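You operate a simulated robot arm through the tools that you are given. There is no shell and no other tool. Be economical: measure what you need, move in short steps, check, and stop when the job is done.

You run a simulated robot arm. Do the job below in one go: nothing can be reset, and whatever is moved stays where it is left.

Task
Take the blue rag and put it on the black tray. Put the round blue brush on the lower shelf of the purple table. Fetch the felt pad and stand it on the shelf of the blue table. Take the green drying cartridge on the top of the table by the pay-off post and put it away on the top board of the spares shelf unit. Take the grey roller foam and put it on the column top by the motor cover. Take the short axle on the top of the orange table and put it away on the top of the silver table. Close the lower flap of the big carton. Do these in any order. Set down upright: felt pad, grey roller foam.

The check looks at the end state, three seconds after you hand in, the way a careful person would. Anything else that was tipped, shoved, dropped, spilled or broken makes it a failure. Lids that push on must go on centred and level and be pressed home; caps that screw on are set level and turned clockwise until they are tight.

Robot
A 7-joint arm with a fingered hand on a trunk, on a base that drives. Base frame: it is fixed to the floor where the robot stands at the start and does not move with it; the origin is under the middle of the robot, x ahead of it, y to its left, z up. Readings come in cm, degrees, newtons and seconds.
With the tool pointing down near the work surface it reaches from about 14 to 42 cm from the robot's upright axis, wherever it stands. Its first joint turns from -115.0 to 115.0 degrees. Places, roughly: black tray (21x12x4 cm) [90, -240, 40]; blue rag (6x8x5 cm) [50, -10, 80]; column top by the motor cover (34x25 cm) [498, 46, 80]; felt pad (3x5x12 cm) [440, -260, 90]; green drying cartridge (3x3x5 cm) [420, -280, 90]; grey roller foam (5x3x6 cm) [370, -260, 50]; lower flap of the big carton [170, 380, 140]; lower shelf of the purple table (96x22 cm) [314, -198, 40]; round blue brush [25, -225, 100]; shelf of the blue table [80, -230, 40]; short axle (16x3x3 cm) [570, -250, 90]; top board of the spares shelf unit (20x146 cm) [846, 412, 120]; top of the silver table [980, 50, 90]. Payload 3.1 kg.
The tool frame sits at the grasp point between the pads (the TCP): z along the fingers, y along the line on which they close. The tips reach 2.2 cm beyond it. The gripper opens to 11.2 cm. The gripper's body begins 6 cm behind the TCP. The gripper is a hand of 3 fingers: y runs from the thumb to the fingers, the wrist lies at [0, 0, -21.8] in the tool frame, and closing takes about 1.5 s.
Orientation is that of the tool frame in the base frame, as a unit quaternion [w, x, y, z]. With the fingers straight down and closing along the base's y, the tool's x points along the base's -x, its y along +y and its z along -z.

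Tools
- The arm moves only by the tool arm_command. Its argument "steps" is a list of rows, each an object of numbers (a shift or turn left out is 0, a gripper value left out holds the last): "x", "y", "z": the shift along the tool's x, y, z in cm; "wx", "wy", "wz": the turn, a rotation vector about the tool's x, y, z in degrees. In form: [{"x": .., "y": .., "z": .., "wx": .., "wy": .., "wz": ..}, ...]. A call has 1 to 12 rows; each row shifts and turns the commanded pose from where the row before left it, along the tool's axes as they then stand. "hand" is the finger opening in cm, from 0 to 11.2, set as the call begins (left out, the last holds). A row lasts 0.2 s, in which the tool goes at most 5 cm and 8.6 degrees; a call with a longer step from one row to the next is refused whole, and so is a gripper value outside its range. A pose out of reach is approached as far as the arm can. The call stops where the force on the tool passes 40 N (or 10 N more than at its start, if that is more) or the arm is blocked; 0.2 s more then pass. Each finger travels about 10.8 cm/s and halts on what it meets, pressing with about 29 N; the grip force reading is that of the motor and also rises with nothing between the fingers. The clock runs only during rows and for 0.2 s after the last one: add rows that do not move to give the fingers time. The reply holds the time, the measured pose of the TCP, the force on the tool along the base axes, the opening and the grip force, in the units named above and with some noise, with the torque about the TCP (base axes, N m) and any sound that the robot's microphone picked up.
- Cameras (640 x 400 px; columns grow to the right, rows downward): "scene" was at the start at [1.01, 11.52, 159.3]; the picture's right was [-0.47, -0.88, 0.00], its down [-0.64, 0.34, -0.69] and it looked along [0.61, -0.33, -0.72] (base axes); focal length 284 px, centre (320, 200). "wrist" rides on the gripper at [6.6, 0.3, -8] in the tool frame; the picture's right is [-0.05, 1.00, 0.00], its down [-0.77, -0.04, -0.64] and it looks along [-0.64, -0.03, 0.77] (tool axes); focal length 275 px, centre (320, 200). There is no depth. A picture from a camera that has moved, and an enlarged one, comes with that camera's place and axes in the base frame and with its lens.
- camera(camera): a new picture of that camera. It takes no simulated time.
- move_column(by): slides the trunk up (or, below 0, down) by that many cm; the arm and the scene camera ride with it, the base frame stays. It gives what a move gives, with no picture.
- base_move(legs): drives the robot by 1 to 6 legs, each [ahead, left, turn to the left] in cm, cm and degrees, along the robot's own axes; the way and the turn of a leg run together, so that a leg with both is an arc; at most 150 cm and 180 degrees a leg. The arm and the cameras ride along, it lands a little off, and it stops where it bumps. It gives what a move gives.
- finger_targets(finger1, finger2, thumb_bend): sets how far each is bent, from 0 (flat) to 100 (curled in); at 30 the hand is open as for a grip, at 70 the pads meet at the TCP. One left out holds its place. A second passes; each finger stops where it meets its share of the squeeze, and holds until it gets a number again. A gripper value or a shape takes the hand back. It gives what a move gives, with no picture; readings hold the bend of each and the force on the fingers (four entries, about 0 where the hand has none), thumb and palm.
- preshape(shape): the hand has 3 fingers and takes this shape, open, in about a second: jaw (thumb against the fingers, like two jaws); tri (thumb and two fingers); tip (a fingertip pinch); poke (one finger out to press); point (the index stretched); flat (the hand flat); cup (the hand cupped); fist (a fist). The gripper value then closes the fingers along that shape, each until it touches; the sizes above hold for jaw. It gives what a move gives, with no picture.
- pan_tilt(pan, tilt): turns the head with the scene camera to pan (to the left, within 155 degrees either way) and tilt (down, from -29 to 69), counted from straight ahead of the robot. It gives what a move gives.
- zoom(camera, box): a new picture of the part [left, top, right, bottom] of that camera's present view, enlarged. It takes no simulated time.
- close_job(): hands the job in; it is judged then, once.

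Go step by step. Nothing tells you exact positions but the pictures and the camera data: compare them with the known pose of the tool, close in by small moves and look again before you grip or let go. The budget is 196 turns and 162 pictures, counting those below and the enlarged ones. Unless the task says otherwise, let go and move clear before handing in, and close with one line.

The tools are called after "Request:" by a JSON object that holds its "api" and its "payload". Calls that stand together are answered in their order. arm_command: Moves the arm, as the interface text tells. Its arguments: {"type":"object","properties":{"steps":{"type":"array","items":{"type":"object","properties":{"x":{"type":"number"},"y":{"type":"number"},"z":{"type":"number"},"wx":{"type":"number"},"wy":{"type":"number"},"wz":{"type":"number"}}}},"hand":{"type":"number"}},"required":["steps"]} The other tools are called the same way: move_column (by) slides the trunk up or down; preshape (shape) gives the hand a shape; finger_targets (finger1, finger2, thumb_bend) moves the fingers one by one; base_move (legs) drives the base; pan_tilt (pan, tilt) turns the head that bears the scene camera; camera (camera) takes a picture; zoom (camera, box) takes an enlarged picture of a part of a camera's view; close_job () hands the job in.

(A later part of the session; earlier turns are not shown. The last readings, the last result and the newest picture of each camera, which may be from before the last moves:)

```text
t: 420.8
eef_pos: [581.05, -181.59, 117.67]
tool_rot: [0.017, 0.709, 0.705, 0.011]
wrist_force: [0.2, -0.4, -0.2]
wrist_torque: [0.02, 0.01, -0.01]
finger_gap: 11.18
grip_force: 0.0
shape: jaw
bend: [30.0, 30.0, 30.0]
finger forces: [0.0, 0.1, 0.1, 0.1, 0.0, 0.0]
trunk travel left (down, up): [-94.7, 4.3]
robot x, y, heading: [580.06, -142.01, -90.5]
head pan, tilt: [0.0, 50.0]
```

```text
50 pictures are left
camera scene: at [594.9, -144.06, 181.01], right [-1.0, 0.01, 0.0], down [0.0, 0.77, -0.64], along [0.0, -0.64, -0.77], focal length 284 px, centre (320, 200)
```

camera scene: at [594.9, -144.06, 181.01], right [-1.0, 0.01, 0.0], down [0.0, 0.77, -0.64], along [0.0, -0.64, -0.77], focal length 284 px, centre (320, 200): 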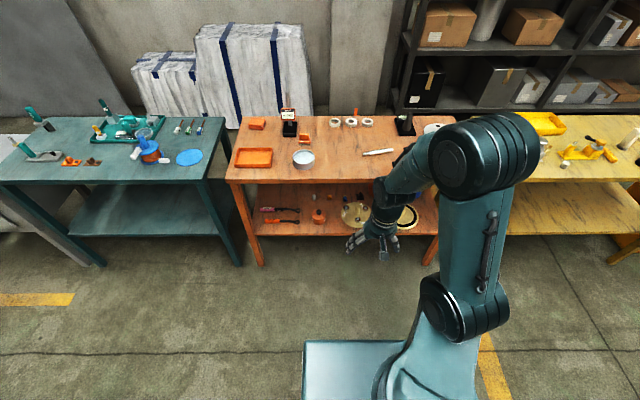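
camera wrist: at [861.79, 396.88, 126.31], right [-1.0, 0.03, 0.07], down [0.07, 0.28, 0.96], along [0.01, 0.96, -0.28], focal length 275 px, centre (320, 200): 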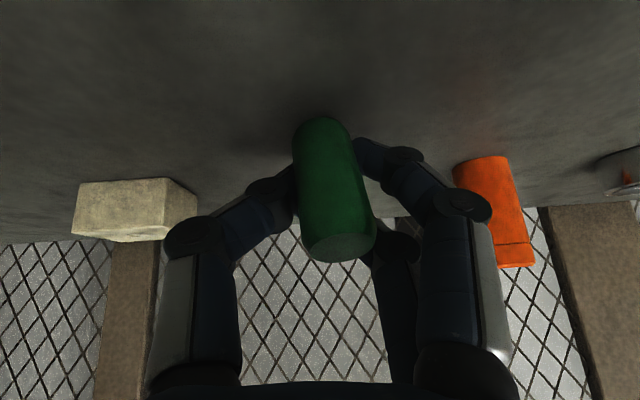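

The axle lies at about (566.5, -251.4), its axis about 12° off x. I turn the hand 78° to close across it and move in.

Request:
{"api": "arm_command", "payload": {"steps": [{"wz": 7.8}, {"wz": 7.8}, {"wz": 7.8}, {"wz": 7.8}, {"wz": 7.8}, {"wz": 7.8}, {"wz": 7.8}, {"wz": 7.8}, {"wz": 7.8}, {"wz": 7.8}, {}, {}]}}

Request:
{"api": "base_move", "payload": {"legs": [[0, -14.5, 0], [68, 0, 0.5]]}}

Request:
{"api": "move_column", "payload": {"by": -12}}

Request:
{"api": "camera", "payload": {"camera": "wrist"}}

Request:
{"api": "camera", "payload": {"camera": "scene"}}

```text
t: 423.4
eef_pos: [581.15, -181.64, 117.78]
tool_rot: [0.006, 0.995, 0.102, 0.019]
wrist_force: [-0.3, -0.1, -0.1]
wrist_torque: [0.01, 0.0, 0.01]
finger_gap: 11.18
grip_force: 0.1
shape: jaw
bend: [30.0, 30.0, 30.0]
finger forces: [0.1, 0.1, 0.1, 0.0, 0.1, 0.0]
trunk travel left (down, up): [-94.7, 4.3]
robot x, y, heading: [579.85, -142.32, -90.4]
head pan, tilt: [0.0, 50.0]
```

```text
t: 428.1
eef_pos: [566.04, -250.25, 117.74]
tool_rot: [0.007, 0.995, 0.1, 0.02]
wrist_force: [0.2, -0.7, 0.0]
wrist_torque: [0.01, 0.01, 0.01]
finger_gap: 11.19
grip_force: 0.1
shape: jaw
bend: [30.0, 30.0, 30.0]
finger forces: [0.0, 0.0, 0.0, 0.1, 0.0, 0.1]
trunk travel left (down, up): [-94.7, 4.3]
robot x, y, heading: [564.58, -210.91, -90.5]
head pan, tilt: [0.0, 50.0]
```

```text
t: 429.6
eef_pos: [565.94, -250.34, 105.76]
tool_rot: [0.006, 0.995, 0.101, 0.019]
wrist_force: [0.2, 0.6, -0.6]
wrist_torque: [0.0, -0.01, -0.01]
finger_gap: 11.21
grip_force: 0.0
shape: jaw
bend: [30.0, 30.0, 30.0]
finger forces: [0.0, 0.0, 0.1, 0.0, 0.0, 0.0]
trunk travel left (down, up): [-82.7, 16.3]
robot x, y, heading: [564.65, -210.69, -90.5]
head pan, tilt: [0.0, 50.0]
```

```text
49 pictures are left
camera wrist: at [572.1, -248.99, 114.03], right [0.15, -0.99, 0.02], down [-0.79, -0.11, 0.61], along [-0.6, -0.11, -0.79], focal length 275 px, centre (320, 200)
```

wrist: 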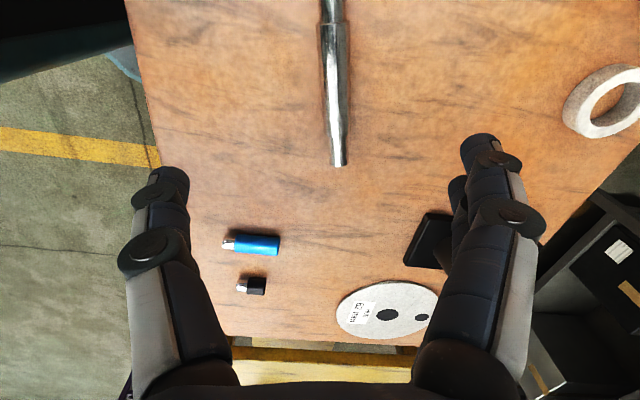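

```text
48 pictures are left
camera scene: at [579.84, -212.66, 169.01], right [-1.0, 0.01, 0.0], down [0.01, 0.77, -0.64], along [-0.01, -0.64, -0.77], focal length 284 px, centre (320, 200)
```

scene: 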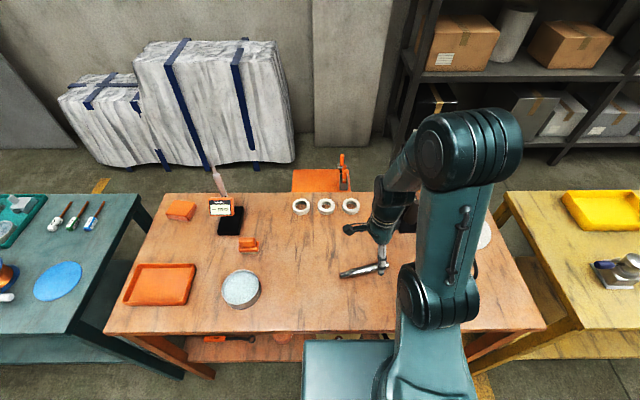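

The axle centre is at about (565.3, -251.9), axis 13.6°, square to the hand. I centre on it and lower to z 94.

Request:
{"api": "arm_command", "payload": {"steps": [{"x": -0.9, "y": 1.4}, {}]}}

Request:
{"api": "move_column", "payload": {"by": -11.5}}

Request:
{"api": "camera", "payload": {"camera": "wrist"}}

```text
t: 430.2
eef_pos: [565.25, -251.69, 105.78]
tool_rot: [0.008, 0.995, 0.101, 0.019]
wrist_force: [1.0, 0.4, 0.2]
wrist_torque: [0.05, 0.05, -0.02]
finger_gap: 11.19
grip_force: 0.1
shape: jaw
bend: [30.0, 30.0, 30.0]
finger forces: [0.1, 0.0, 0.0, 0.0, 0.1, 0.0]
trunk travel left (down, up): [-82.7, 16.3]
robot x, y, heading: [564.51, -210.59, -90.4]
head pan, tilt: [0.0, 50.0]
```

```text
t: 431.7
eef_pos: [565.25, -251.83, 94.18]
tool_rot: [0.008, 0.995, 0.101, 0.019]
wrist_force: [-0.6, 0.0, 1.0]
wrist_torque: [0.03, -0.01, -0.02]
finger_gap: 11.17
grip_force: 0.1
shape: jaw
bend: [30.0, 30.0, 30.0]
finger forces: [0.0, 0.0, 0.0, 0.1, 0.1, 0.0]
trunk travel left (down, up): [-71.2, 27.8]
robot x, y, heading: [564.43, -210.8, -90.4]
head pan, tilt: [0.0, 50.0]
```

```text
47 pictures are left
camera wrist: at [571.4, -250.56, 102.49], right [0.15, -0.99, 0.02], down [-0.79, -0.11, 0.61], along [-0.6, -0.11, -0.79], focal length 275 px, centre (320, 200)
```

wrist: 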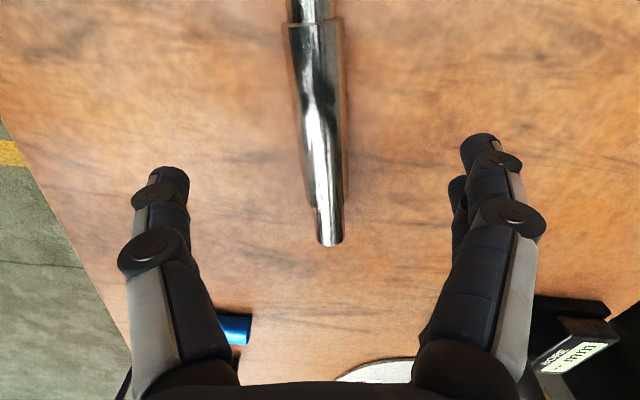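

The thick middle of the axle is right under the TCP. I lower to just above the table and close.

Request:
{"api": "arm_command", "payload": {"steps": [{"z": 1.5}, {"z": 1.3}, {"z": 0.8}, {"z": 0.3}, {}]}}

Request:
{"api": "arm_command", "payload": {"steps": [{}, {}, {}, {}, {}, {}, {}, {}], "hand": 0}}

Request:
{"api": "camera", "payload": {"camera": "wrist"}}

```text
t: 432.9
eef_pos: [565.3, -251.88, 90.25]
tool_rot: [0.007, 0.995, 0.1, 0.019]
wrist_force: [0.1, 0.5, 0.7]
wrist_torque: [0.0, -0.02, 0.02]
finger_gap: 11.21
grip_force: 0.1
shape: jaw
bend: [30.0, 30.0, 30.0]
finger forces: [0.1, 0.0, 0.0, 0.1, 0.1, 0.0]
trunk travel left (down, up): [-71.2, 27.8]
robot x, y, heading: [564.51, -210.8, -90.3]
head pan, tilt: [0.0, 50.0]
```

```text
t: 434.7
eef_pos: [565.44, -251.9, 90.28]
tool_rot: [0.007, 0.995, 0.1, 0.019]
wrist_force: [0.2, 0.2, -0.4]
wrist_torque: [0.05, 0.0, -0.01]
finger_gap: 1.87
grip_force: 29.2
shape: jaw
bend: [73.0, 73.0, 70.0]
finger forces: [13.0, 12.7, 0.1, 0.0, 26.9, 0.0]
trunk travel left (down, up): [-71.2, 27.8]
robot x, y, heading: [564.65, -210.73, -90.5]
head pan, tilt: [0.0, 50.0]
```

```text
46 pictures are left
camera wrist: at [571.56, -250.65, 98.55], right [0.15, -0.99, 0.02], down [-0.79, -0.11, 0.61], along [-0.6, -0.11, -0.79], focal length 275 px, centre (320, 200)
```

wrist: 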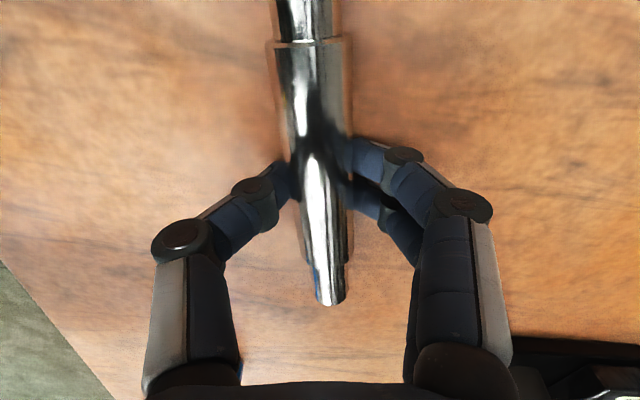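

The grip is even on all three fingers. I lift, back away, and drive to the silver table by the far wall.

Request:
{"api": "move_column", "payload": {"by": 27}}

Request:
{"api": "base_move", "payload": {"legs": [[-60, 0, 0], [0, 0, 90.4], [150, 0, 0], [150, 0, 0], [0, 150, 0], [0, 50, 0]]}}

Request:
{"api": "pan_tilt", "payload": {"pan": 0, "tilt": 35}}

Request:
{"api": "camera", "payload": {"camera": "scene"}}

Request:
{"api": "camera", "payload": {"camera": "wrist"}}

```text
t: 437.4
eef_pos: [565.44, -251.86, 117.19]
tool_rot: [0.007, 0.995, 0.1, 0.02]
wrist_force: [-0.2, 0.2, -3.6]
wrist_torque: [0.03, 0.01, 0.0]
finger_gap: 1.87
grip_force: 29.2
shape: jaw
bend: [73.0, 73.0, 70.0]
finger forces: [13.2, 12.7, 0.0, 0.0, 25.8, 0.1]
trunk travel left (down, up): [-98.2, 0.8]
robot x, y, heading: [564.59, -210.94, -90.4]
head pan, tilt: [0.0, 50.0]
```

```text
t: 468.2
eef_pos: [909.71, 47.39, 117.38]
tool_rot: [-0.008, 0.636, 0.771, 0.018]
wrist_force: [-0.6, 0.0, -3.7]
wrist_torque: [-0.05, 0.04, -0.01]
finger_gap: 1.83
grip_force: 29.0
shape: jaw
bend: [73.0, 73.0, 70.0]
finger forces: [13.1, 12.6, 0.1, 0.1, 25.7, 0.0]
trunk travel left (down, up): [-98.2, 0.8]
robot x, y, heading: [868.9, 46.91, -1.1]
head pan, tilt: [0.0, 50.0]
```

```text
t: 469.0
eef_pos: [909.78, 47.29, 117.26]
tool_rot: [-0.009, 0.636, 0.772, 0.018]
wrist_force: [0.0, -0.4, -3.5]
wrist_torque: [-0.04, 0.0, 0.04]
finger_gap: 1.83
grip_force: 28.8
shape: jaw
bend: [73.0, 73.0, 70.0]
finger forces: [13.1, 12.6, 0.1, 0.0, 25.6, 0.0]
trunk travel left (down, up): [-98.2, 0.8]
robot x, y, heading: [868.87, 47.02, -0.9]
head pan, tilt: [0.0, 35.0]
```

```text
45 pictures are left
camera scene: at [871.8, 62.23, 186.67], right [-0.02, -1.0, 0.0], down [-0.57, 0.01, -0.82], along [0.82, -0.01, -0.57], focal length 284 px, centre (320, 200)
```

scene: 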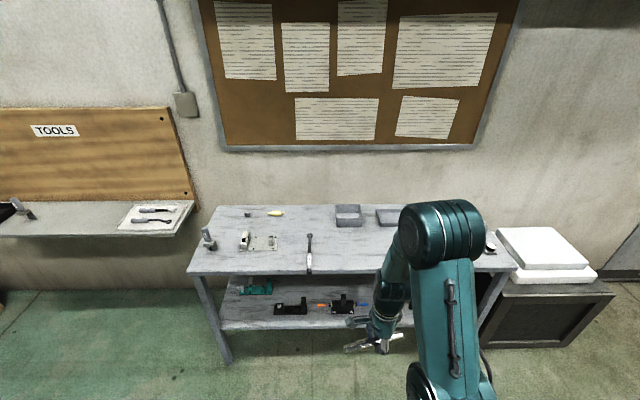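

```text
44 pictures are left
camera wrist: at [908.64, 53.7, 125.54], right [0.99, 0.14, 0.02], down [0.11, -0.79, 0.61], along [0.1, -0.6, -0.79], focal length 275 px, centre (320, 200)
```

wrist: 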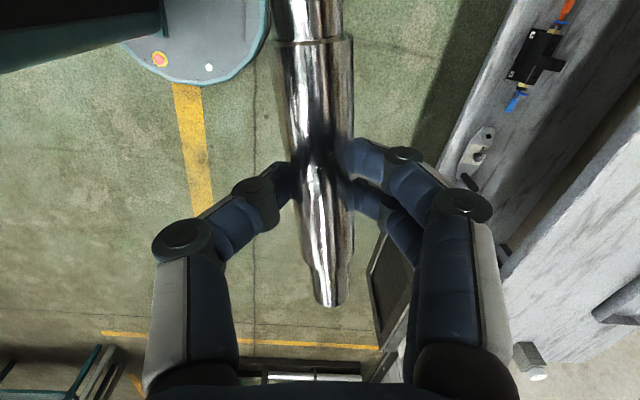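

The silver top spans x 957–1007, with free space at about (968, 43). I drive in above it and look.

Request:
{"api": "base_move", "payload": {"legs": [[58, -3, 0.9]]}}

Request:
{"api": "move_column", "payload": {"by": -16}}

Request:
{"api": "camera", "payload": {"camera": "wrist"}}

Request:
{"api": "camera", "payload": {"camera": "scene"}}

```text
t: 472.2
eef_pos: [966.47, 43.81, 117.29]
tool_rot: [-0.008, 0.634, 0.773, 0.019]
wrist_force: [-0.6, 0.0, -3.3]
wrist_torque: [-0.04, 0.0, -0.03]
finger_gap: 1.85
grip_force: 29.2
shape: jaw
bend: [73.0, 73.0, 70.0]
finger forces: [13.0, 12.5, 0.1, 0.0, 25.5, 0.0]
trunk travel left (down, up): [-98.2, 0.8]
robot x, y, heading: [925.63, 43.14, -0.6]
head pan, tilt: [0.0, 35.0]
```

```text
t: 474.1
eef_pos: [966.41, 43.9, 101.24]
tool_rot: [-0.008, 0.633, 0.774, 0.019]
wrist_force: [0.1, 0.9, -3.8]
wrist_torque: [-0.04, 0.0, -0.03]
finger_gap: 1.85
grip_force: 29.3
shape: jaw
bend: [73.0, 73.0, 70.0]
finger forces: [13.1, 12.6, 0.0, 0.0, 25.6, 0.0]
trunk travel left (down, up): [-82.2, 16.8]
robot x, y, heading: [925.43, 43.03, -0.5]
head pan, tilt: [0.0, 35.0]
```

```text
43 pictures are left
camera wrist: at [965.42, 50.2, 109.55], right [0.99, 0.15, 0.02], down [0.11, -0.79, 0.61], along [0.1, -0.6, -0.8], focal length 275 px, centre (320, 200)
```

wrist: 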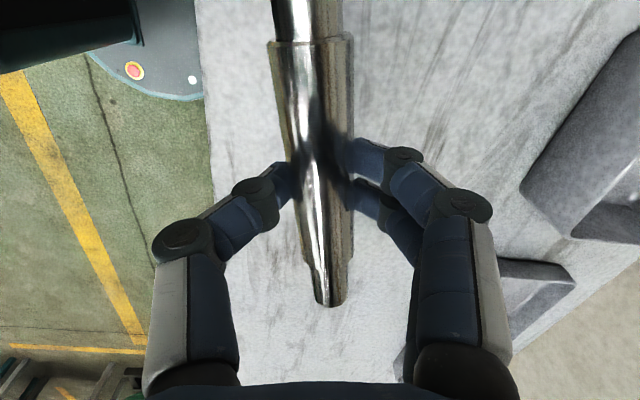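

```text
42 pictures are left
camera scene: at [928.53, 58.46, 170.68], right [-0.01, -1.0, 0.0], down [-0.57, 0.01, -0.82], along [0.82, -0.01, -0.57], focal length 284 px, centre (320, 200)
```

scene: 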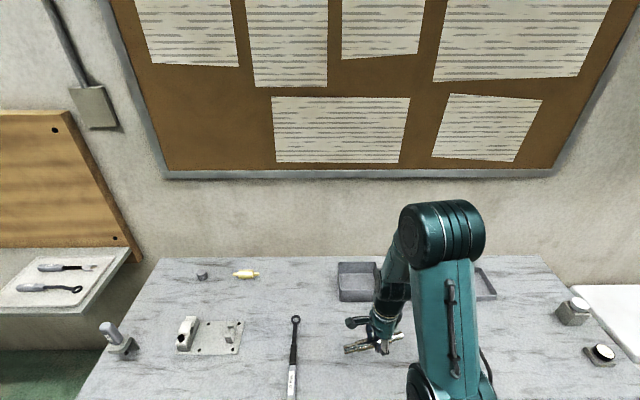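

The spot is clear. I lower 8.5 and then step down to contact.

Request:
{"api": "move_column", "payload": {"by": -8.5}}

Request:
{"api": "arm_command", "payload": {"steps": [{"z": 0.3}, {"z": 0.3}, {"z": 0.3}, {"z": 0.3}, {"z": 0.3}, {"z": 0.3}, {}]}}

```text
t: 475.3
eef_pos: [966.58, 43.87, 92.81]
tool_rot: [-0.009, 0.633, 0.774, 0.019]
wrist_force: [-0.5, 0.6, -3.3]
wrist_torque: [-0.01, -0.04, 0.03]
finger_gap: 1.85
grip_force: 28.6
shape: jaw
bend: [73.0, 73.0, 70.0]
finger forces: [13.1, 12.5, 0.1, 0.0, 25.6, 0.0]
trunk travel left (down, up): [-73.7, 25.3]
robot x, y, heading: [925.69, 43.61, -0.5]
head pan, tilt: [0.0, 35.0]
```

```text
t: 476.9
eef_pos: [966.64, 44.08, 90.92]
tool_rot: [-0.009, 0.633, 0.774, 0.018]
wrist_force: [-0.2, -0.7, -3.4]
wrist_torque: [-0.04, 0.01, 0.0]
finger_gap: 1.85
grip_force: 28.4
shape: jaw
bend: [73.0, 73.0, 70.0]
finger forces: [13.1, 12.6, 0.0, 0.0, 25.7, 0.0]
trunk travel left (down, up): [-73.7, 25.3]
robot x, y, heading: [925.41, 43.17, -0.7]
head pan, tilt: [0.0, 35.0]
```

Request:
{"api": "arm_command", "payload": {"steps": [{"z": 0.3}, {"z": 0.3}, {"z": 0.3}, {"z": 0.3}, {"z": 0.3}, {"z": 0.3}, {}]}}

Request:
{"api": "camera", "payload": {"camera": "wrist"}}

```text
t: 477.9
eef_pos: [966.43, 43.97, 90.13]
tool_rot: [-0.005, 0.635, 0.773, 0.022]
wrist_force: [-3.4, -3.4, 35.2]
wrist_torque: [-0.22, 0.18, 0.05]
finger_gap: 2.12
grip_force: 29.3
shape: jaw
bend: [73.0, 74.0, 70.0]
finger forces: [18.6, 23.3, 0.0, 0.0, 52.8, 0.1]
trunk travel left (down, up): [-73.7, 25.3]
robot x, y, heading: [925.62, 43.37, -0.7]
head pan, tilt: [0.0, 35.0]
stopped in row 5: the force on the tool passed its limit at 45 N (the readings are from after the stop); the commanded pose is now the measured one
```

```text
41 pictures are left
camera wrist: at [965.29, 50.3, 98.43], right [0.99, 0.15, 0.02], down [0.1, -0.79, 0.61], along [0.11, -0.6, -0.8], focal length 275 px, centre (320, 200)
```

wrist: 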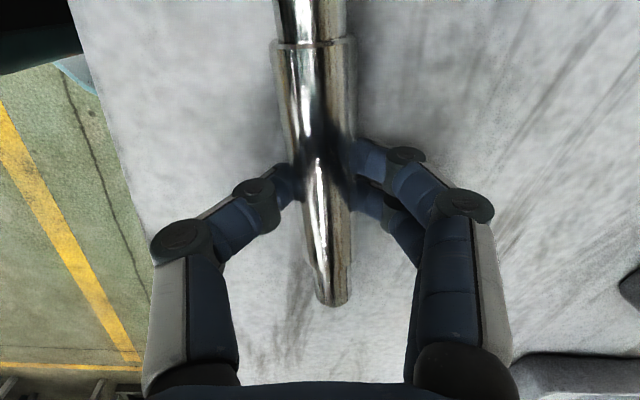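

The axle rests on the silver top. I ease up 0.3, open partway, and lift off.

Request:
{"api": "arm_command", "payload": {"steps": [{"z": -0.3}, {}]}}

Request:
{"api": "arm_command", "payload": {"steps": [{}, {}, {}, {}, {}], "hand": 10.5}}

Request:
{"api": "move_column", "payload": {"by": 25}}

Request:
{"api": "camera", "payload": {"camera": "wrist"}}

```text
t: 478.5
eef_pos: [966.61, 43.96, 90.15]
tool_rot: [-0.008, 0.633, 0.774, 0.02]
wrist_force: [-3.2, -0.9, 5.1]
wrist_torque: [-0.08, 0.17, -0.04]
finger_gap: 2.05
grip_force: 28.7
shape: jaw
bend: [73.0, 74.0, 70.0]
finger forces: [13.3, 15.8, 0.0, 0.1, 35.2, 0.1]
trunk travel left (down, up): [-73.7, 25.3]
robot x, y, heading: [925.54, 43.06, -0.2]
head pan, tilt: [0.0, 35.0]
```

```text
t: 479.1
eef_pos: [967.28, 44.13, 90.53]
tool_rot: [0.001, 0.633, 0.774, 0.026]
wrist_force: [13.3, 3.0, 39.7]
wrist_torque: [-0.34, 0.99, 0.08]
finger_gap: 10.25
grip_force: 0.0
shape: jaw
bend: [42.0, 42.0, 53.0]
finger forces: [0.0, 0.0, 0.0, 0.1, 40.4, 0.0]
trunk travel left (down, up): [-73.7, 25.3]
robot x, y, heading: [925.23, 43.09, -0.4]
head pan, tilt: [0.0, 35.0]
stopped in row 3: the force on the tool passed its limit at 50 N (the readings are from after the stop); the commanded pose is now the measured one
```

```text
t: 481.7
eef_pos: [966.96, 44.1, 115.41]
tool_rot: [-0.004, 0.634, 0.773, 0.023]
wrist_force: [-0.7, -0.4, 0.6]
wrist_torque: [0.01, 0.02, 0.01]
finger_gap: 10.49
grip_force: 0.0
shape: jaw
bend: [42.0, 42.0, 39.0]
finger forces: [0.0, 0.0, 0.1, 0.0, 0.0, 0.0]
trunk travel left (down, up): [-98.7, 0.3]
robot x, y, heading: [925.63, 43.18, -0.5]
head pan, tilt: [0.0, 35.0]
```

```text
40 pictures are left
camera wrist: at [965.83, 50.41, 123.55], right [0.99, 0.15, 0.03], down [0.1, -0.79, 0.61], along [0.12, -0.6, -0.79], focal length 275 px, centre (320, 200)
```

wrist: 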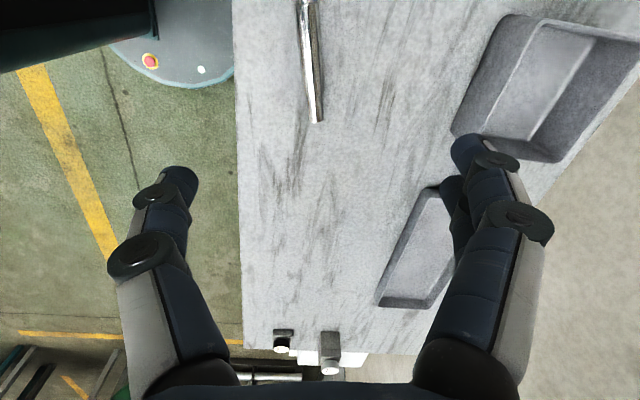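

The axle lies safely on the silver table. Next the felt pad on the yellow table: I drive back there and re-square and tilt the hand on the way.

Request:
{"api": "base_move", "payload": {"legs": [[-55, 0, 0], [0, 0, -179.5], [0, 150, 0], [0, 40, 0], [150, 0, 0], [150, 0, 0]]}}

Request:
{"api": "arm_command", "payload": {"steps": [{"wz": -7.8}, {"wz": -7.8}, {"wz": -7.8}, {"wz": -7.8}, {"wz": -7.8}, {"wz": -7.8}, {"wz": -7.8}, {"wz": -7.8}, {"wz": -7.8}, {"wz": -7.8}, {}], "hand": 11.2}}

Request:
{"api": "arm_command", "payload": {"steps": [{"x": -2.5, "wy": -8}, {"x": -2.5, "wy": -8}, {"x": -2.5, "wy": -8}, {"x": -2.5, "wy": -8}, {"x": -2.5, "wy": -8}, {"x": -2.5, "wy": -8}, {}, {}]}}

Request:
{"api": "base_move", "payload": {"legs": [[126, 0, 0], [0, 0, 90]]}}

Request:
{"api": "camera", "payload": {"camera": "wrist"}}

```text
t: 515.2
eef_pos: [536.76, -157.36, 115.18]
tool_rot: [0.023, 0.782, -0.622, 0.004]
wrist_force: [0.0, 0.2, 0.4]
wrist_torque: [-0.01, 0.02, -0.01]
finger_gap: 10.49
grip_force: 0.1
shape: jaw
bend: [42.0, 42.0, 39.0]
finger forces: [0.0, 0.0, 0.0, 0.1, 0.0, 0.0]
trunk travel left (down, up): [-98.7, 0.3]
robot x, y, heading: [577.87, -155.29, -179.2]
head pan, tilt: [0.0, 35.0]
```

```text
t: 517.6
eef_pos: [536.72, -157.44, 115.35]
tool_rot: [0.02, 1.0, 0.009, -0.012]
wrist_force: [0.5, 0.7, -0.2]
wrist_torque: [0.01, 0.03, -0.03]
finger_gap: 11.2
grip_force: 0.0
shape: jaw
bend: [30.0, 30.0, 30.0]
finger forces: [0.0, 0.0, 0.0, 0.0, 0.0, 0.1]
trunk travel left (down, up): [-98.7, 0.3]
robot x, y, heading: [578.33, -155.26, -179.0]
head pan, tilt: [0.0, 35.0]
```

```text
t: 519.5
eef_pos: [523.14, -157.31, 120.64]
tool_rot: [0.022, 0.908, -0.001, -0.418]
wrist_force: [0.3, -0.2, 0.5]
wrist_torque: [-0.02, 0.01, 0.03]
finger_gap: 11.19
grip_force: 0.1
shape: jaw
bend: [30.0, 30.0, 30.0]
finger forces: [0.0, 0.0, 0.1, 0.0, 0.0, 0.1]
trunk travel left (down, up): [-98.7, 0.3]
robot x, y, heading: [578.3, -155.34, -179.0]
head pan, tilt: [0.0, 35.0]
```

```text
t: 529.8
eef_pos: [452.5, -212.21, 120.63]
tool_rot: [0.313, 0.638, 0.647, -0.277]
wrist_force: [-0.5, -0.1, -0.7]
wrist_torque: [0.02, -0.01, 0.03]
finger_gap: 11.19
grip_force: 0.0
shape: jaw
bend: [30.0, 30.0, 30.0]
finger forces: [0.0, 0.0, 0.1, 0.0, 0.0, 0.1]
trunk travel left (down, up): [-98.7, 0.3]
robot x, y, heading: [449.41, -157.23, -88.1]
head pan, tilt: [0.0, 35.0]
```

```text
39 pictures are left
camera wrist: at [452.48, -201.73, 120.84], right [1.0, 0.0, 0.08], down [-0.08, -0.02, 1.0], along [0.0, -1.0, -0.02], focal length 275 px, centre (320, 200)
```

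wrist: 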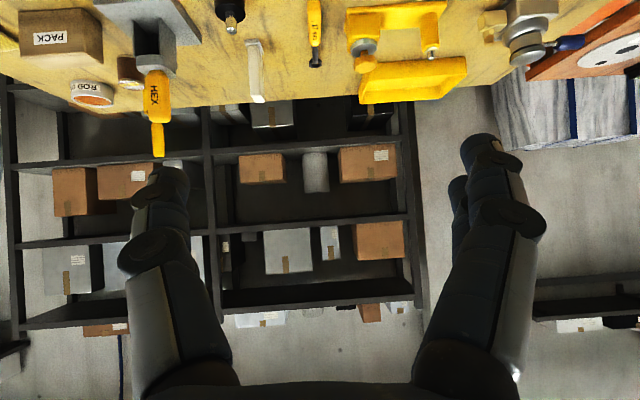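

The pad is at about (442, -257.5), top z 99, a black knob 11 cm in front of it. I shift right 12, go ahead 33 and lower 14, then check.

Request:
{"api": "base_move", "payload": {"legs": [[0, -12.2, 0], [33, 0, 0]]}}

Request:
{"api": "move_column", "payload": {"by": -19}}

Request:
{"api": "camera", "payload": {"camera": "wrist"}}

```text
t: 532.8
eef_pos: [441.34, -245.84, 120.65]
tool_rot: [0.313, 0.638, 0.647, -0.277]
wrist_force: [0.2, -0.2, -0.3]
wrist_torque: [-0.02, -0.01, -0.01]
finger_gap: 11.2
grip_force: 0.1
shape: jaw
bend: [30.0, 30.0, 30.0]
finger forces: [0.0, 0.0, 0.0, 0.1, 0.1, 0.0]
trunk travel left (down, up): [-98.7, 0.3]
robot x, y, heading: [438.47, -190.73, -88.1]
head pan, tilt: [0.0, 35.0]
```

```text
t: 534.9
eef_pos: [441.19, -245.86, 101.67]
tool_rot: [0.313, 0.638, 0.647, -0.276]
wrist_force: [0.6, 0.2, -0.3]
wrist_torque: [-0.02, 0.01, 0.0]
finger_gap: 11.2
grip_force: 0.1
shape: jaw
bend: [30.0, 30.0, 30.0]
finger forces: [0.0, 0.0, 0.0, 0.0, 0.1, 0.0]
trunk travel left (down, up): [-79.7, 19.3]
robot x, y, heading: [438.59, -190.55, -88.3]
head pan, tilt: [0.0, 35.0]
```

```text
38 pictures are left
camera wrist: at [441.16, -235.28, 101.85], right [1.0, 0.0, 0.08], down [-0.08, -0.02, 1.0], along [0.0, -1.0, -0.02], focal length 275 px, centre (320, 200)
```

wrist: 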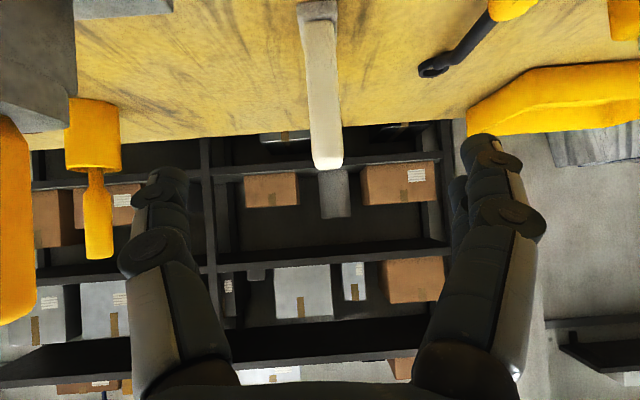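

The pad's top is z 98, centre about (442.1, -259). I drive 12.3 ahead, lower 6 and check.

Request:
{"api": "base_move", "payload": {"legs": [[12.3, 0.5, 0]]}}

Request:
{"api": "move_column", "payload": {"by": -6}}

Request:
{"api": "camera", "payload": {"camera": "wrist"}}

```text
t: 536.2
eef_pos: [442.17, -258.36, 101.54]
tool_rot: [0.312, 0.638, 0.646, -0.278]
wrist_force: [0.3, -0.4, -0.4]
wrist_torque: [0.01, 0.01, 0.0]
finger_gap: 11.19
grip_force: 0.0
shape: jaw
bend: [30.0, 30.0, 30.0]
finger forces: [0.0, 0.0, 0.0, 0.1, 0.0, 0.0]
trunk travel left (down, up): [-79.7, 19.3]
robot x, y, heading: [439.3, -203.13, -88.2]
head pan, tilt: [0.0, 35.0]
```

```text
t: 537.2
eef_pos: [442.1, -258.36, 95.61]
tool_rot: [0.313, 0.639, 0.646, -0.277]
wrist_force: [-0.4, -0.4, -0.1]
wrist_torque: [-0.03, 0.01, -0.01]
finger_gap: 11.19
grip_force: 0.0
shape: jaw
bend: [30.0, 30.0, 30.0]
finger forces: [0.0, 0.0, 0.1, 0.1, 0.0, 0.0]
trunk travel left (down, up): [-73.7, 25.3]
robot x, y, heading: [439.34, -203.07, -88.2]
head pan, tilt: [0.0, 35.0]
```

```text
37 pictures are left
camera wrist: at [442.05, -247.75, 95.84], right [1.0, 0.0, 0.08], down [-0.08, -0.02, 1.0], along [0.0, -1.0, -0.02], focal length 275 px, centre (320, 200)
```

wrist: 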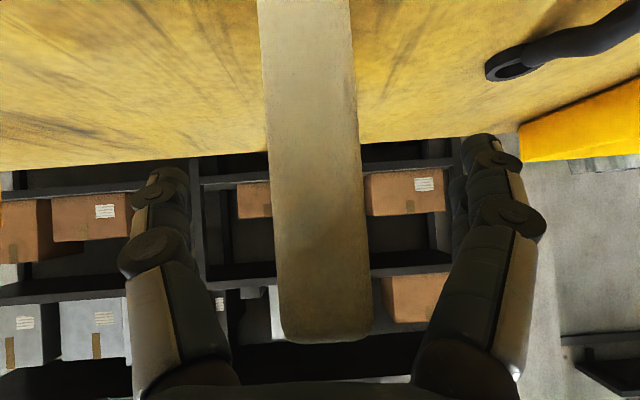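

Re-triangulation puts the pad at y -253.5 to -258.8, so I pull back 3.1 cm and close.

Request:
{"api": "arm_command", "payload": {"steps": [{"x": 2.0, "z": -2.36}, {}, {}]}}

Request:
{"api": "camera", "payload": {"camera": "wrist"}}

```text
t: 538.0
eef_pos: [442.08, -255.25, 95.64]
tool_rot: [0.313, 0.639, 0.646, -0.277]
wrist_force: [0.9, 0.9, -0.3]
wrist_torque: [-0.01, 0.01, -0.03]
finger_gap: 11.2
grip_force: 0.1
shape: jaw
bend: [30.0, 30.0, 30.0]
finger forces: [0.0, 0.1, 0.1, 0.0, 0.0, 0.0]
trunk travel left (down, up): [-73.7, 25.3]
robot x, y, heading: [439.49, -203.24, -88.4]
head pan, tilt: [0.0, 35.0]
```

```text
36 pictures are left
camera wrist: at [441.91, -244.63, 95.88], right [1.0, 0.0, 0.08], down [-0.08, -0.02, 1.0], along [0.0, -1.0, -0.02], focal length 275 px, centre (320, 200)
```

wrist: 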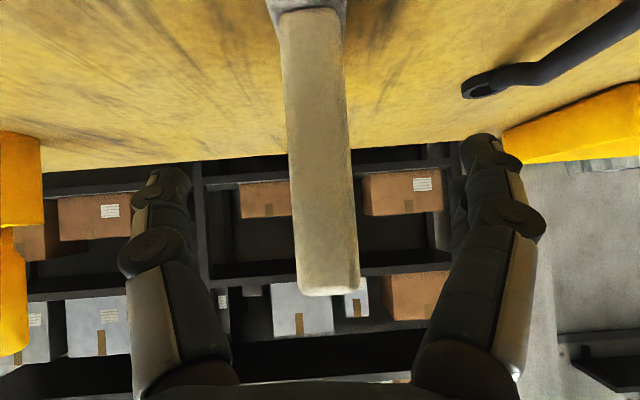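

Front face at y -254, 2.1 wide, centred. I close and lift slightly.

Request:
{"api": "arm_command", "payload": {"steps": [{}, {}, {}, {}, {}, {}, {}, {}], "hand": 0}}

Request:
{"api": "move_column", "payload": {"by": 25}}

Request:
{"api": "camera", "payload": {"camera": "wrist"}}

```text
t: 539.8
eef_pos: [442.0, -255.23, 95.62]
tool_rot: [0.313, 0.638, 0.647, -0.277]
wrist_force: [-0.4, -0.3, -0.4]
wrist_torque: [0.01, -0.04, -0.03]
finger_gap: 1.66
grip_force: 29.0
shape: jaw
bend: [72.0, 73.0, 70.0]
finger forces: [13.1, 13.1, 0.1, 0.0, 26.1, 0.0]
trunk travel left (down, up): [-73.7, 25.3]
robot x, y, heading: [439.59, -203.22, -88.2]
head pan, tilt: [0.0, 35.0]
```

```text
t: 542.3
eef_pos: [442.1, -255.33, 120.62]
tool_rot: [0.313, 0.638, 0.646, -0.278]
wrist_force: [0.0, 0.2, -0.8]
wrist_torque: [-0.02, -0.03, 0.02]
finger_gap: 1.63
grip_force: 28.7
shape: jaw
bend: [72.0, 73.0, 70.0]
finger forces: [13.2, 13.0, 0.0, 0.0, 26.1, 0.0]
trunk travel left (down, up): [-98.7, 0.3]
robot x, y, heading: [439.27, -203.29, -88.4]
head pan, tilt: [0.0, 35.0]
```

```text
35 pictures are left
camera wrist: at [442.0, -244.69, 120.85], right [1.0, 0.0, 0.08], down [-0.08, -0.02, 1.0], along [0.0, -1.0, -0.02], focal length 275 px, centre (320, 200)
```

wrist: 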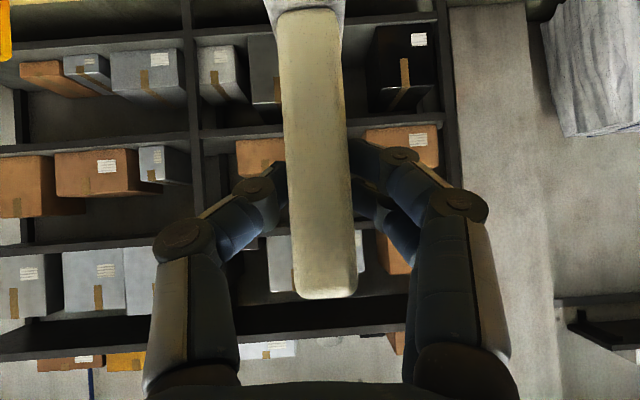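

The felt pad is held squarely, its base 8.8 below the TCP. I drive back along the aisle to the blue table.

Request:
{"api": "base_move", "payload": {"legs": [[-92, 0, 0], [0, 0, -91.7], [150, 0, 0], [150, 0, 0], [26, 0, 0], [0, 0, 90]]}}

Request:
{"api": "move_column", "payload": {"by": -40}}

Request:
{"api": "move_column", "payload": {"by": -27}}

Request:
{"api": "pan_tilt", "payload": {"pan": 0, "tilt": 40}}

Request:
{"api": "camera", "payload": {"camera": "scene"}}

```text
t: 570.3
eef_pos: [112.12, -170.73, 120.58]
tool_rot: [0.31, 0.645, 0.64, -0.28]
wrist_force: [0.2, 0.1, -0.3]
wrist_torque: [-0.01, -0.01, 0.02]
finger_gap: 1.62
grip_force: 28.7
shape: jaw
bend: [72.0, 73.0, 70.0]
finger forces: [13.2, 13.0, 0.0, 0.0, 26.1, 0.0]
trunk travel left (down, up): [-98.7, 0.3]
robot x, y, heading: [110.41, -118.73, -89.4]
head pan, tilt: [0.0, 35.0]
```

```text
t: 574.1
eef_pos: [112.19, -170.47, 80.58]
tool_rot: [0.31, 0.644, 0.64, -0.28]
wrist_force: [0.7, 0.7, -0.7]
wrist_torque: [0.02, 0.02, 0.0]
finger_gap: 1.64
grip_force: 29.2
shape: jaw
bend: [72.0, 73.0, 70.0]
finger forces: [13.2, 13.0, 0.0, 0.0, 26.2, 0.1]
trunk travel left (down, up): [-58.7, 40.3]
robot x, y, heading: [110.64, -118.93, -89.1]
head pan, tilt: [0.0, 35.0]
```

```text
t: 576.9
eef_pos: [112.25, -170.69, 53.64]
tool_rot: [0.31, 0.645, 0.64, -0.28]
wrist_force: [-0.1, 0.2, 0.1]
wrist_torque: [0.0, -0.01, 0.01]
finger_gap: 1.65
grip_force: 29.2
shape: jaw
bend: [72.0, 73.0, 70.0]
finger forces: [13.2, 13.1, 0.0, 0.0, 26.2, 0.0]
trunk travel left (down, up): [-31.7, 67.3]
robot x, y, heading: [110.66, -118.47, -89.1]
head pan, tilt: [0.0, 35.0]
```

```text
t: 577.5
eef_pos: [112.25, -170.62, 53.68]
tool_rot: [0.311, 0.644, 0.64, -0.28]
wrist_force: [-0.1, 1.0, 0.2]
wrist_torque: [0.01, 0.01, -0.01]
finger_gap: 1.66
grip_force: 28.5
shape: jaw
bend: [72.0, 73.0, 70.0]
finger forces: [13.2, 13.0, 0.1, 0.1, 26.2, 0.0]
trunk travel left (down, up): [-31.7, 67.3]
robot x, y, heading: [110.42, -118.85, -89.2]
head pan, tilt: [0.0, 40.0]
```

```text
34 pictures are left
camera scene: at [125.84, -120.96, 119.43], right [-1.0, -0.01, 0.0], down [-0.01, 0.64, -0.77], along [0.01, -0.77, -0.64], focal length 284 px, centre (320, 200)
```

scene: 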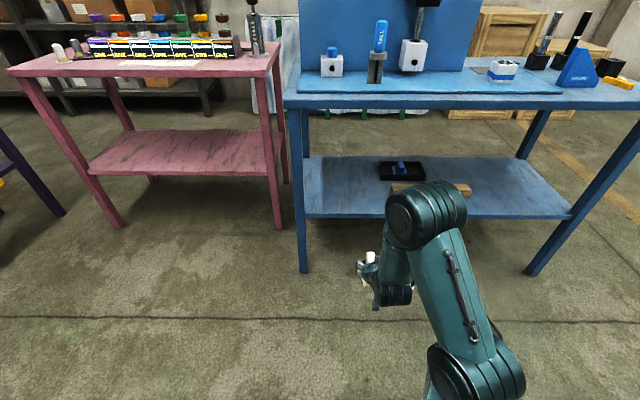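

The left part of the blue shelf is free around x 112. I stretch the arm forward and drive in to y about -226.

Request:
{"api": "arm_command", "payload": {"steps": [{"x": -2.86, "z": 3.34}, {"x": -2.86, "z": 3.34}, {"x": -2.86, "z": 3.34}, {"x": -2.86, "z": 3.34}, {"x": -2.86, "z": 3.34}, {}, {}]}}

Request:
{"api": "base_move", "payload": {"legs": [[20, 0, 0]]}}

Request:
{"api": "camera", "payload": {"camera": "wrist"}}

Request:
{"api": "camera", "payload": {"camera": "scene"}}

```text
t: 579.1
eef_pos: [112.46, -192.72, 53.44]
tool_rot: [0.31, 0.645, 0.64, -0.28]
wrist_force: [-0.3, -0.2, -1.0]
wrist_torque: [0.03, 0.01, -0.02]
finger_gap: 1.65
grip_force: 29.3
shape: jaw
bend: [72.0, 73.0, 70.0]
finger forces: [13.0, 12.9, 0.0, 0.0, 26.0, 0.0]
trunk travel left (down, up): [-31.7, 67.3]
robot x, y, heading: [110.53, -118.77, -89.5]
head pan, tilt: [0.0, 40.0]
```

```text
t: 580.7
eef_pos: [112.92, -212.77, 53.49]
tool_rot: [0.31, 0.644, 0.641, -0.28]
wrist_force: [-0.4, 0.0, -0.6]
wrist_torque: [0.0, 0.01, 0.01]
finger_gap: 1.67
grip_force: 28.7
shape: jaw
bend: [72.0, 73.0, 70.0]
finger forces: [13.2, 12.8, 0.0, 0.0, 26.0, 0.0]
trunk travel left (down, up): [-31.7, 67.3]
robot x, y, heading: [111.09, -138.65, -89.0]
head pan, tilt: [0.0, 40.0]
```

```text
33 pictures are left
camera wrist: at [113.07, -202.18, 53.69], right [1.0, -0.02, 0.08], down [-0.08, -0.02, 1.0], along [-0.02, -1.0, -0.02], focal length 275 px, centre (320, 200)
```

wrist: 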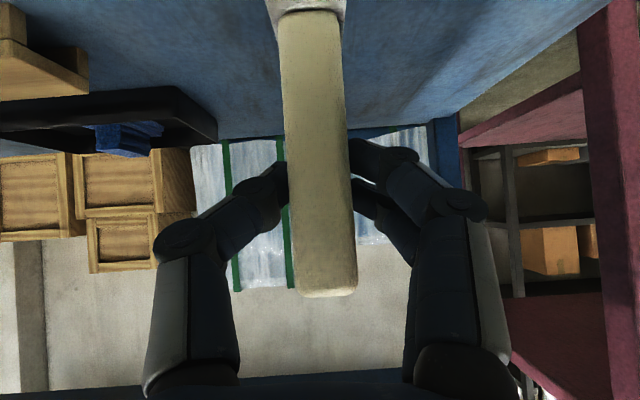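

```text
32 pictures are left
camera scene: at [126.11, -140.95, 119.42], right [-1.0, -0.01, 0.0], down [-0.01, 0.64, -0.77], along [0.01, -0.77, -0.64], focal length 284 px, centre (320, 200)
```

scene: 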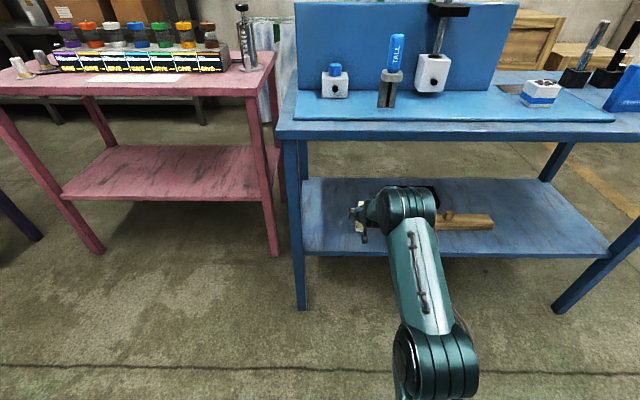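

Clear on both sides. I drive 14 further in, lower 5 by trunk and step down.

Request:
{"api": "base_move", "payload": {"legs": [[14, 0, 0]]}}

Request:
{"api": "move_column", "payload": {"by": -4.5}}

Request:
{"api": "arm_command", "payload": {"steps": [{"x": 0.23, "z": 0.195}, {"x": 0.23, "z": 0.195}, {"x": 0.23, "z": 0.195}, {"x": 0.23, "z": 0.195}, {"x": 0.23, "z": 0.195}, {"x": 0.23, "z": 0.195}, {}]}}

Request:
{"api": "camera", "payload": {"camera": "wrist"}}

```text
t: 582.0
eef_pos: [113.25, -226.59, 53.38]
tool_rot: [0.31, 0.644, 0.641, -0.279]
wrist_force: [0.5, 1.1, -1.2]
wrist_torque: [-0.01, 0.01, -0.02]
finger_gap: 1.61
grip_force: 28.3
shape: jaw
bend: [72.0, 73.0, 70.0]
finger forces: [13.0, 12.8, 0.0, 0.0, 25.9, 0.0]
trunk travel left (down, up): [-31.7, 67.3]
robot x, y, heading: [110.84, -152.48, -89.2]
head pan, tilt: [0.0, 40.0]
```

```text
t: 582.9
eef_pos: [113.22, -226.57, 48.97]
tool_rot: [0.311, 0.643, 0.642, -0.279]
wrist_force: [0.4, -0.2, -0.7]
wrist_torque: [-0.03, 0.01, 0.03]
finger_gap: 1.63
grip_force: 28.3
shape: jaw
bend: [72.0, 73.0, 70.0]
finger forces: [13.0, 12.9, 0.0, 0.0, 26.1, 0.0]
trunk travel left (down, up): [-27.2, 71.8]
robot x, y, heading: [111.11, -152.6, -89.2]
head pan, tilt: [0.0, 40.0]
```

```text
t: 584.5
eef_pos: [113.23, -226.56, 47.46]
tool_rot: [0.312, 0.643, 0.64, -0.281]
wrist_force: [-1.5, -2.3, 14.4]
wrist_torque: [-0.14, -0.01, -0.02]
finger_gap: 1.65
grip_force: 29.1
shape: jaw
bend: [73.0, 73.0, 70.0]
finger forces: [14.0, 13.5, 0.0, 0.1, 28.4, 0.0]
trunk travel left (down, up): [-27.2, 71.8]
robot x, y, heading: [110.87, -152.52, -89.3]
head pan, tilt: [0.0, 40.0]
```

```text
31 pictures are left
camera wrist: at [113.38, -216.04, 47.68], right [1.0, -0.02, 0.08], down [-0.08, -0.01, 1.0], along [-0.02, -1.0, -0.02], focal length 275 px, centre (320, 200)
```

wrist: 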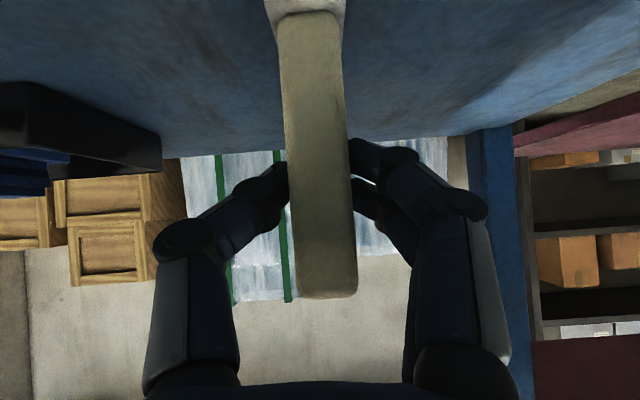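

The pad has touched the shelf upright. I release gently and look.

Request:
{"api": "arm_command", "payload": {"steps": [{}, {}, {}, {}, {}], "hand": 8}}

Request:
{"api": "camera", "payload": {"camera": "wrist"}}

```text
t: 585.7
eef_pos: [113.34, -226.65, 47.32]
tool_rot: [0.31, 0.644, 0.641, -0.28]
wrist_force: [-0.2, 0.2, -1.0]
wrist_torque: [0.03, 0.03, 0.03]
finger_gap: 7.97
grip_force: 0.0
shape: jaw
bend: [66.0, 66.0, 63.0]
finger forces: [0.1, 0.0, 0.1, 0.0, 0.1, 0.1]
trunk travel left (down, up): [-27.2, 71.8]
robot x, y, heading: [111.32, -152.63, -89.4]
head pan, tilt: [0.0, 40.0]
```

```text
30 pictures are left
camera wrist: at [113.4, -216.01, 47.44], right [1.0, -0.02, 0.08], down [-0.08, -0.02, 1.0], along [-0.01, -1.0, -0.02], focal length 275 px, centre (320, 200)
```

wrist: 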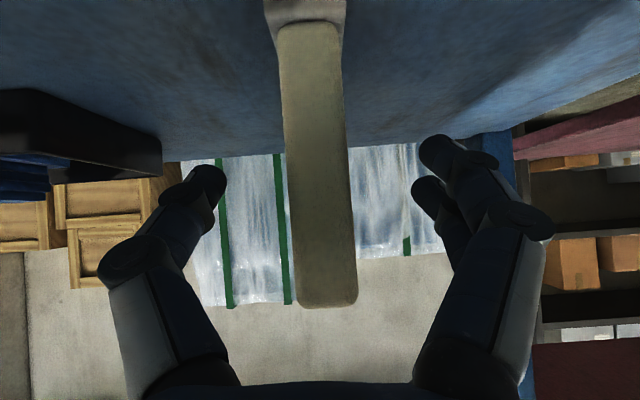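

The pad stands free. I back straight out and verify.

Request:
{"api": "base_move", "payload": {"legs": [[-45, 0, 0]]}}

Request:
{"api": "zoom", "payload": {"camera": "scene", "box": [250, 80, 570, 280]}}

```text
t: 588.4
eef_pos: [112.87, -181.37, 47.13]
tool_rot: [0.311, 0.643, 0.642, -0.279]
wrist_force: [0.6, -0.2, 0.4]
wrist_torque: [0.01, 0.03, -0.01]
finger_gap: 7.95
grip_force: 0.1
shape: jaw
bend: [66.0, 66.0, 63.0]
finger forces: [0.1, 0.1, 0.0, 0.0, 0.1, 0.0]
trunk travel left (down, up): [-27.2, 71.8]
robot x, y, heading: [110.39, -106.88, -89.0]
head pan, tilt: [0.0, 40.0]
```

```text
2.00 times, centred on (410, 180) of scene
camera zoom: at [125.54, -109.51, 114.93], right [-1.0, -0.02, 0.0], down [-0.01, 0.64, -0.77], along [0.02, -0.77, -0.64], focal length 568 px, centre (140, 240)
```

zoom: 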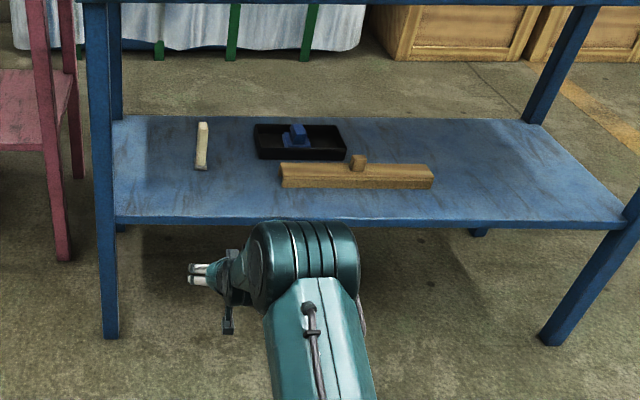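

Pad upright and the shelf is tidy. Last job: the carton flap at (170, 380, 140). I raise and fold the arm and drive round between the machines to look.

Request:
{"api": "move_column", "payload": {"by": 40}}

Request:
{"api": "arm_command", "payload": {"steps": [{"x": 2.86, "z": -3.34}, {"x": 2.86, "z": -3.34}, {"x": 2.86, "z": -3.34}, {"x": 2.86, "z": -3.34}, {"x": 2.86, "z": -3.34}, {}]}}

Request:
{"api": "base_move", "payload": {"legs": [[0, 0, 89], [150, 0, 0], [125, 0, 0], [0, 0, 90], [150, 0, 0], [50, 0, 0]]}}

Request:
{"api": "pan_tilt", "payload": {"pan": 35, "tilt": 15}}

Request:
{"api": "camera", "payload": {"camera": "scene"}}

```text
t: 592.3
eef_pos: [112.96, -181.43, 87.14]
tool_rot: [0.311, 0.642, 0.643, -0.279]
wrist_force: [-0.6, -0.8, -0.2]
wrist_torque: [0.02, 0.02, -0.01]
finger_gap: 7.96
grip_force: 0.2
shape: jaw
bend: [66.0, 66.0, 63.0]
finger forces: [0.1, 0.0, 0.0, 0.0, 0.0, 0.1]
trunk travel left (down, up): [-67.2, 31.8]
robot x, y, heading: [110.14, -107.21, -88.5]
head pan, tilt: [0.0, 40.0]
```

```text
t: 593.7
eef_pos: [112.04, -159.3, 87.36]
tool_rot: [0.313, 0.643, 0.641, -0.277]
wrist_force: [0.1, -0.4, 0.4]
wrist_torque: [-0.01, -0.02, 0.03]
finger_gap: 7.99
grip_force: 0.0
shape: jaw
bend: [66.0, 66.0, 63.0]
finger forces: [0.0, 0.0, 0.0, 0.0, 0.1, 0.0]
trunk travel left (down, up): [-67.2, 31.8]
robot x, y, heading: [110.29, -106.99, -89.0]
head pan, tilt: [0.0, 40.0]
```

```text
t: 624.1
eef_pos: [386.65, 146.98, 87.29]
tool_rot: [0.283, -0.632, 0.653, 0.307]
wrist_force: [0.0, 0.3, -0.1]
wrist_torque: [0.05, -0.01, 0.01]
finger_gap: 7.99
grip_force: 0.1
shape: jaw
bend: [66.0, 66.0, 63.0]
finger forces: [0.1, 0.0, 0.0, 0.1, 0.0, 0.0]
trunk travel left (down, up): [-67.2, 31.8]
robot x, y, heading: [387.45, 95.31, 89.2]
head pan, tilt: [0.0, 40.0]
```

```text
t: 625.1
eef_pos: [386.63, 146.92, 87.31]
tool_rot: [0.283, -0.633, 0.652, 0.307]
wrist_force: [0.9, 0.6, -0.1]
wrist_torque: [0.05, 0.01, 0.01]
finger_gap: 8.0
grip_force: 0.0
shape: jaw
bend: [66.0, 66.0, 63.0]
finger forces: [0.0, 0.0, 0.0, 0.0, 0.0, 0.0]
trunk travel left (down, up): [-67.2, 31.8]
robot x, y, heading: [387.46, 94.98, 89.3]
head pan, tilt: [35.0, 15.0]
```

```text
28 pictures are left
camera scene: at [366.58, 96.82, 158.87], right [0.83, 0.56, 0.0], down [0.15, -0.21, -0.97], along [-0.54, 0.8, -0.26], focal length 284 px, centre (320, 200)
```

scene: 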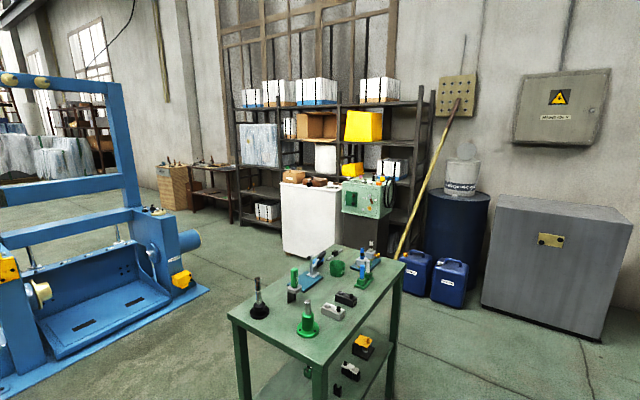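

The big carton is on the rack, its open side facing out at about (316, 125). I zoom in.

Request:
{"api": "zoom", "payload": {"camera": "scene", "box": [260, 80, 400, 200]}}

```text
3.33 times, centred on (330, 140) of scene
camera zoom: at [366.58, 96.82, 158.87], right [0.83, 0.56, 0.0], down [0.15, -0.21, -0.97], along [-0.54, 0.8, -0.26], focal length 948 px, centre (287, 400)
```

zoom: 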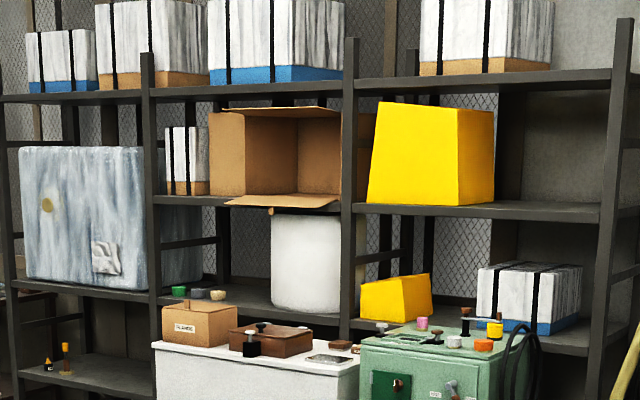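

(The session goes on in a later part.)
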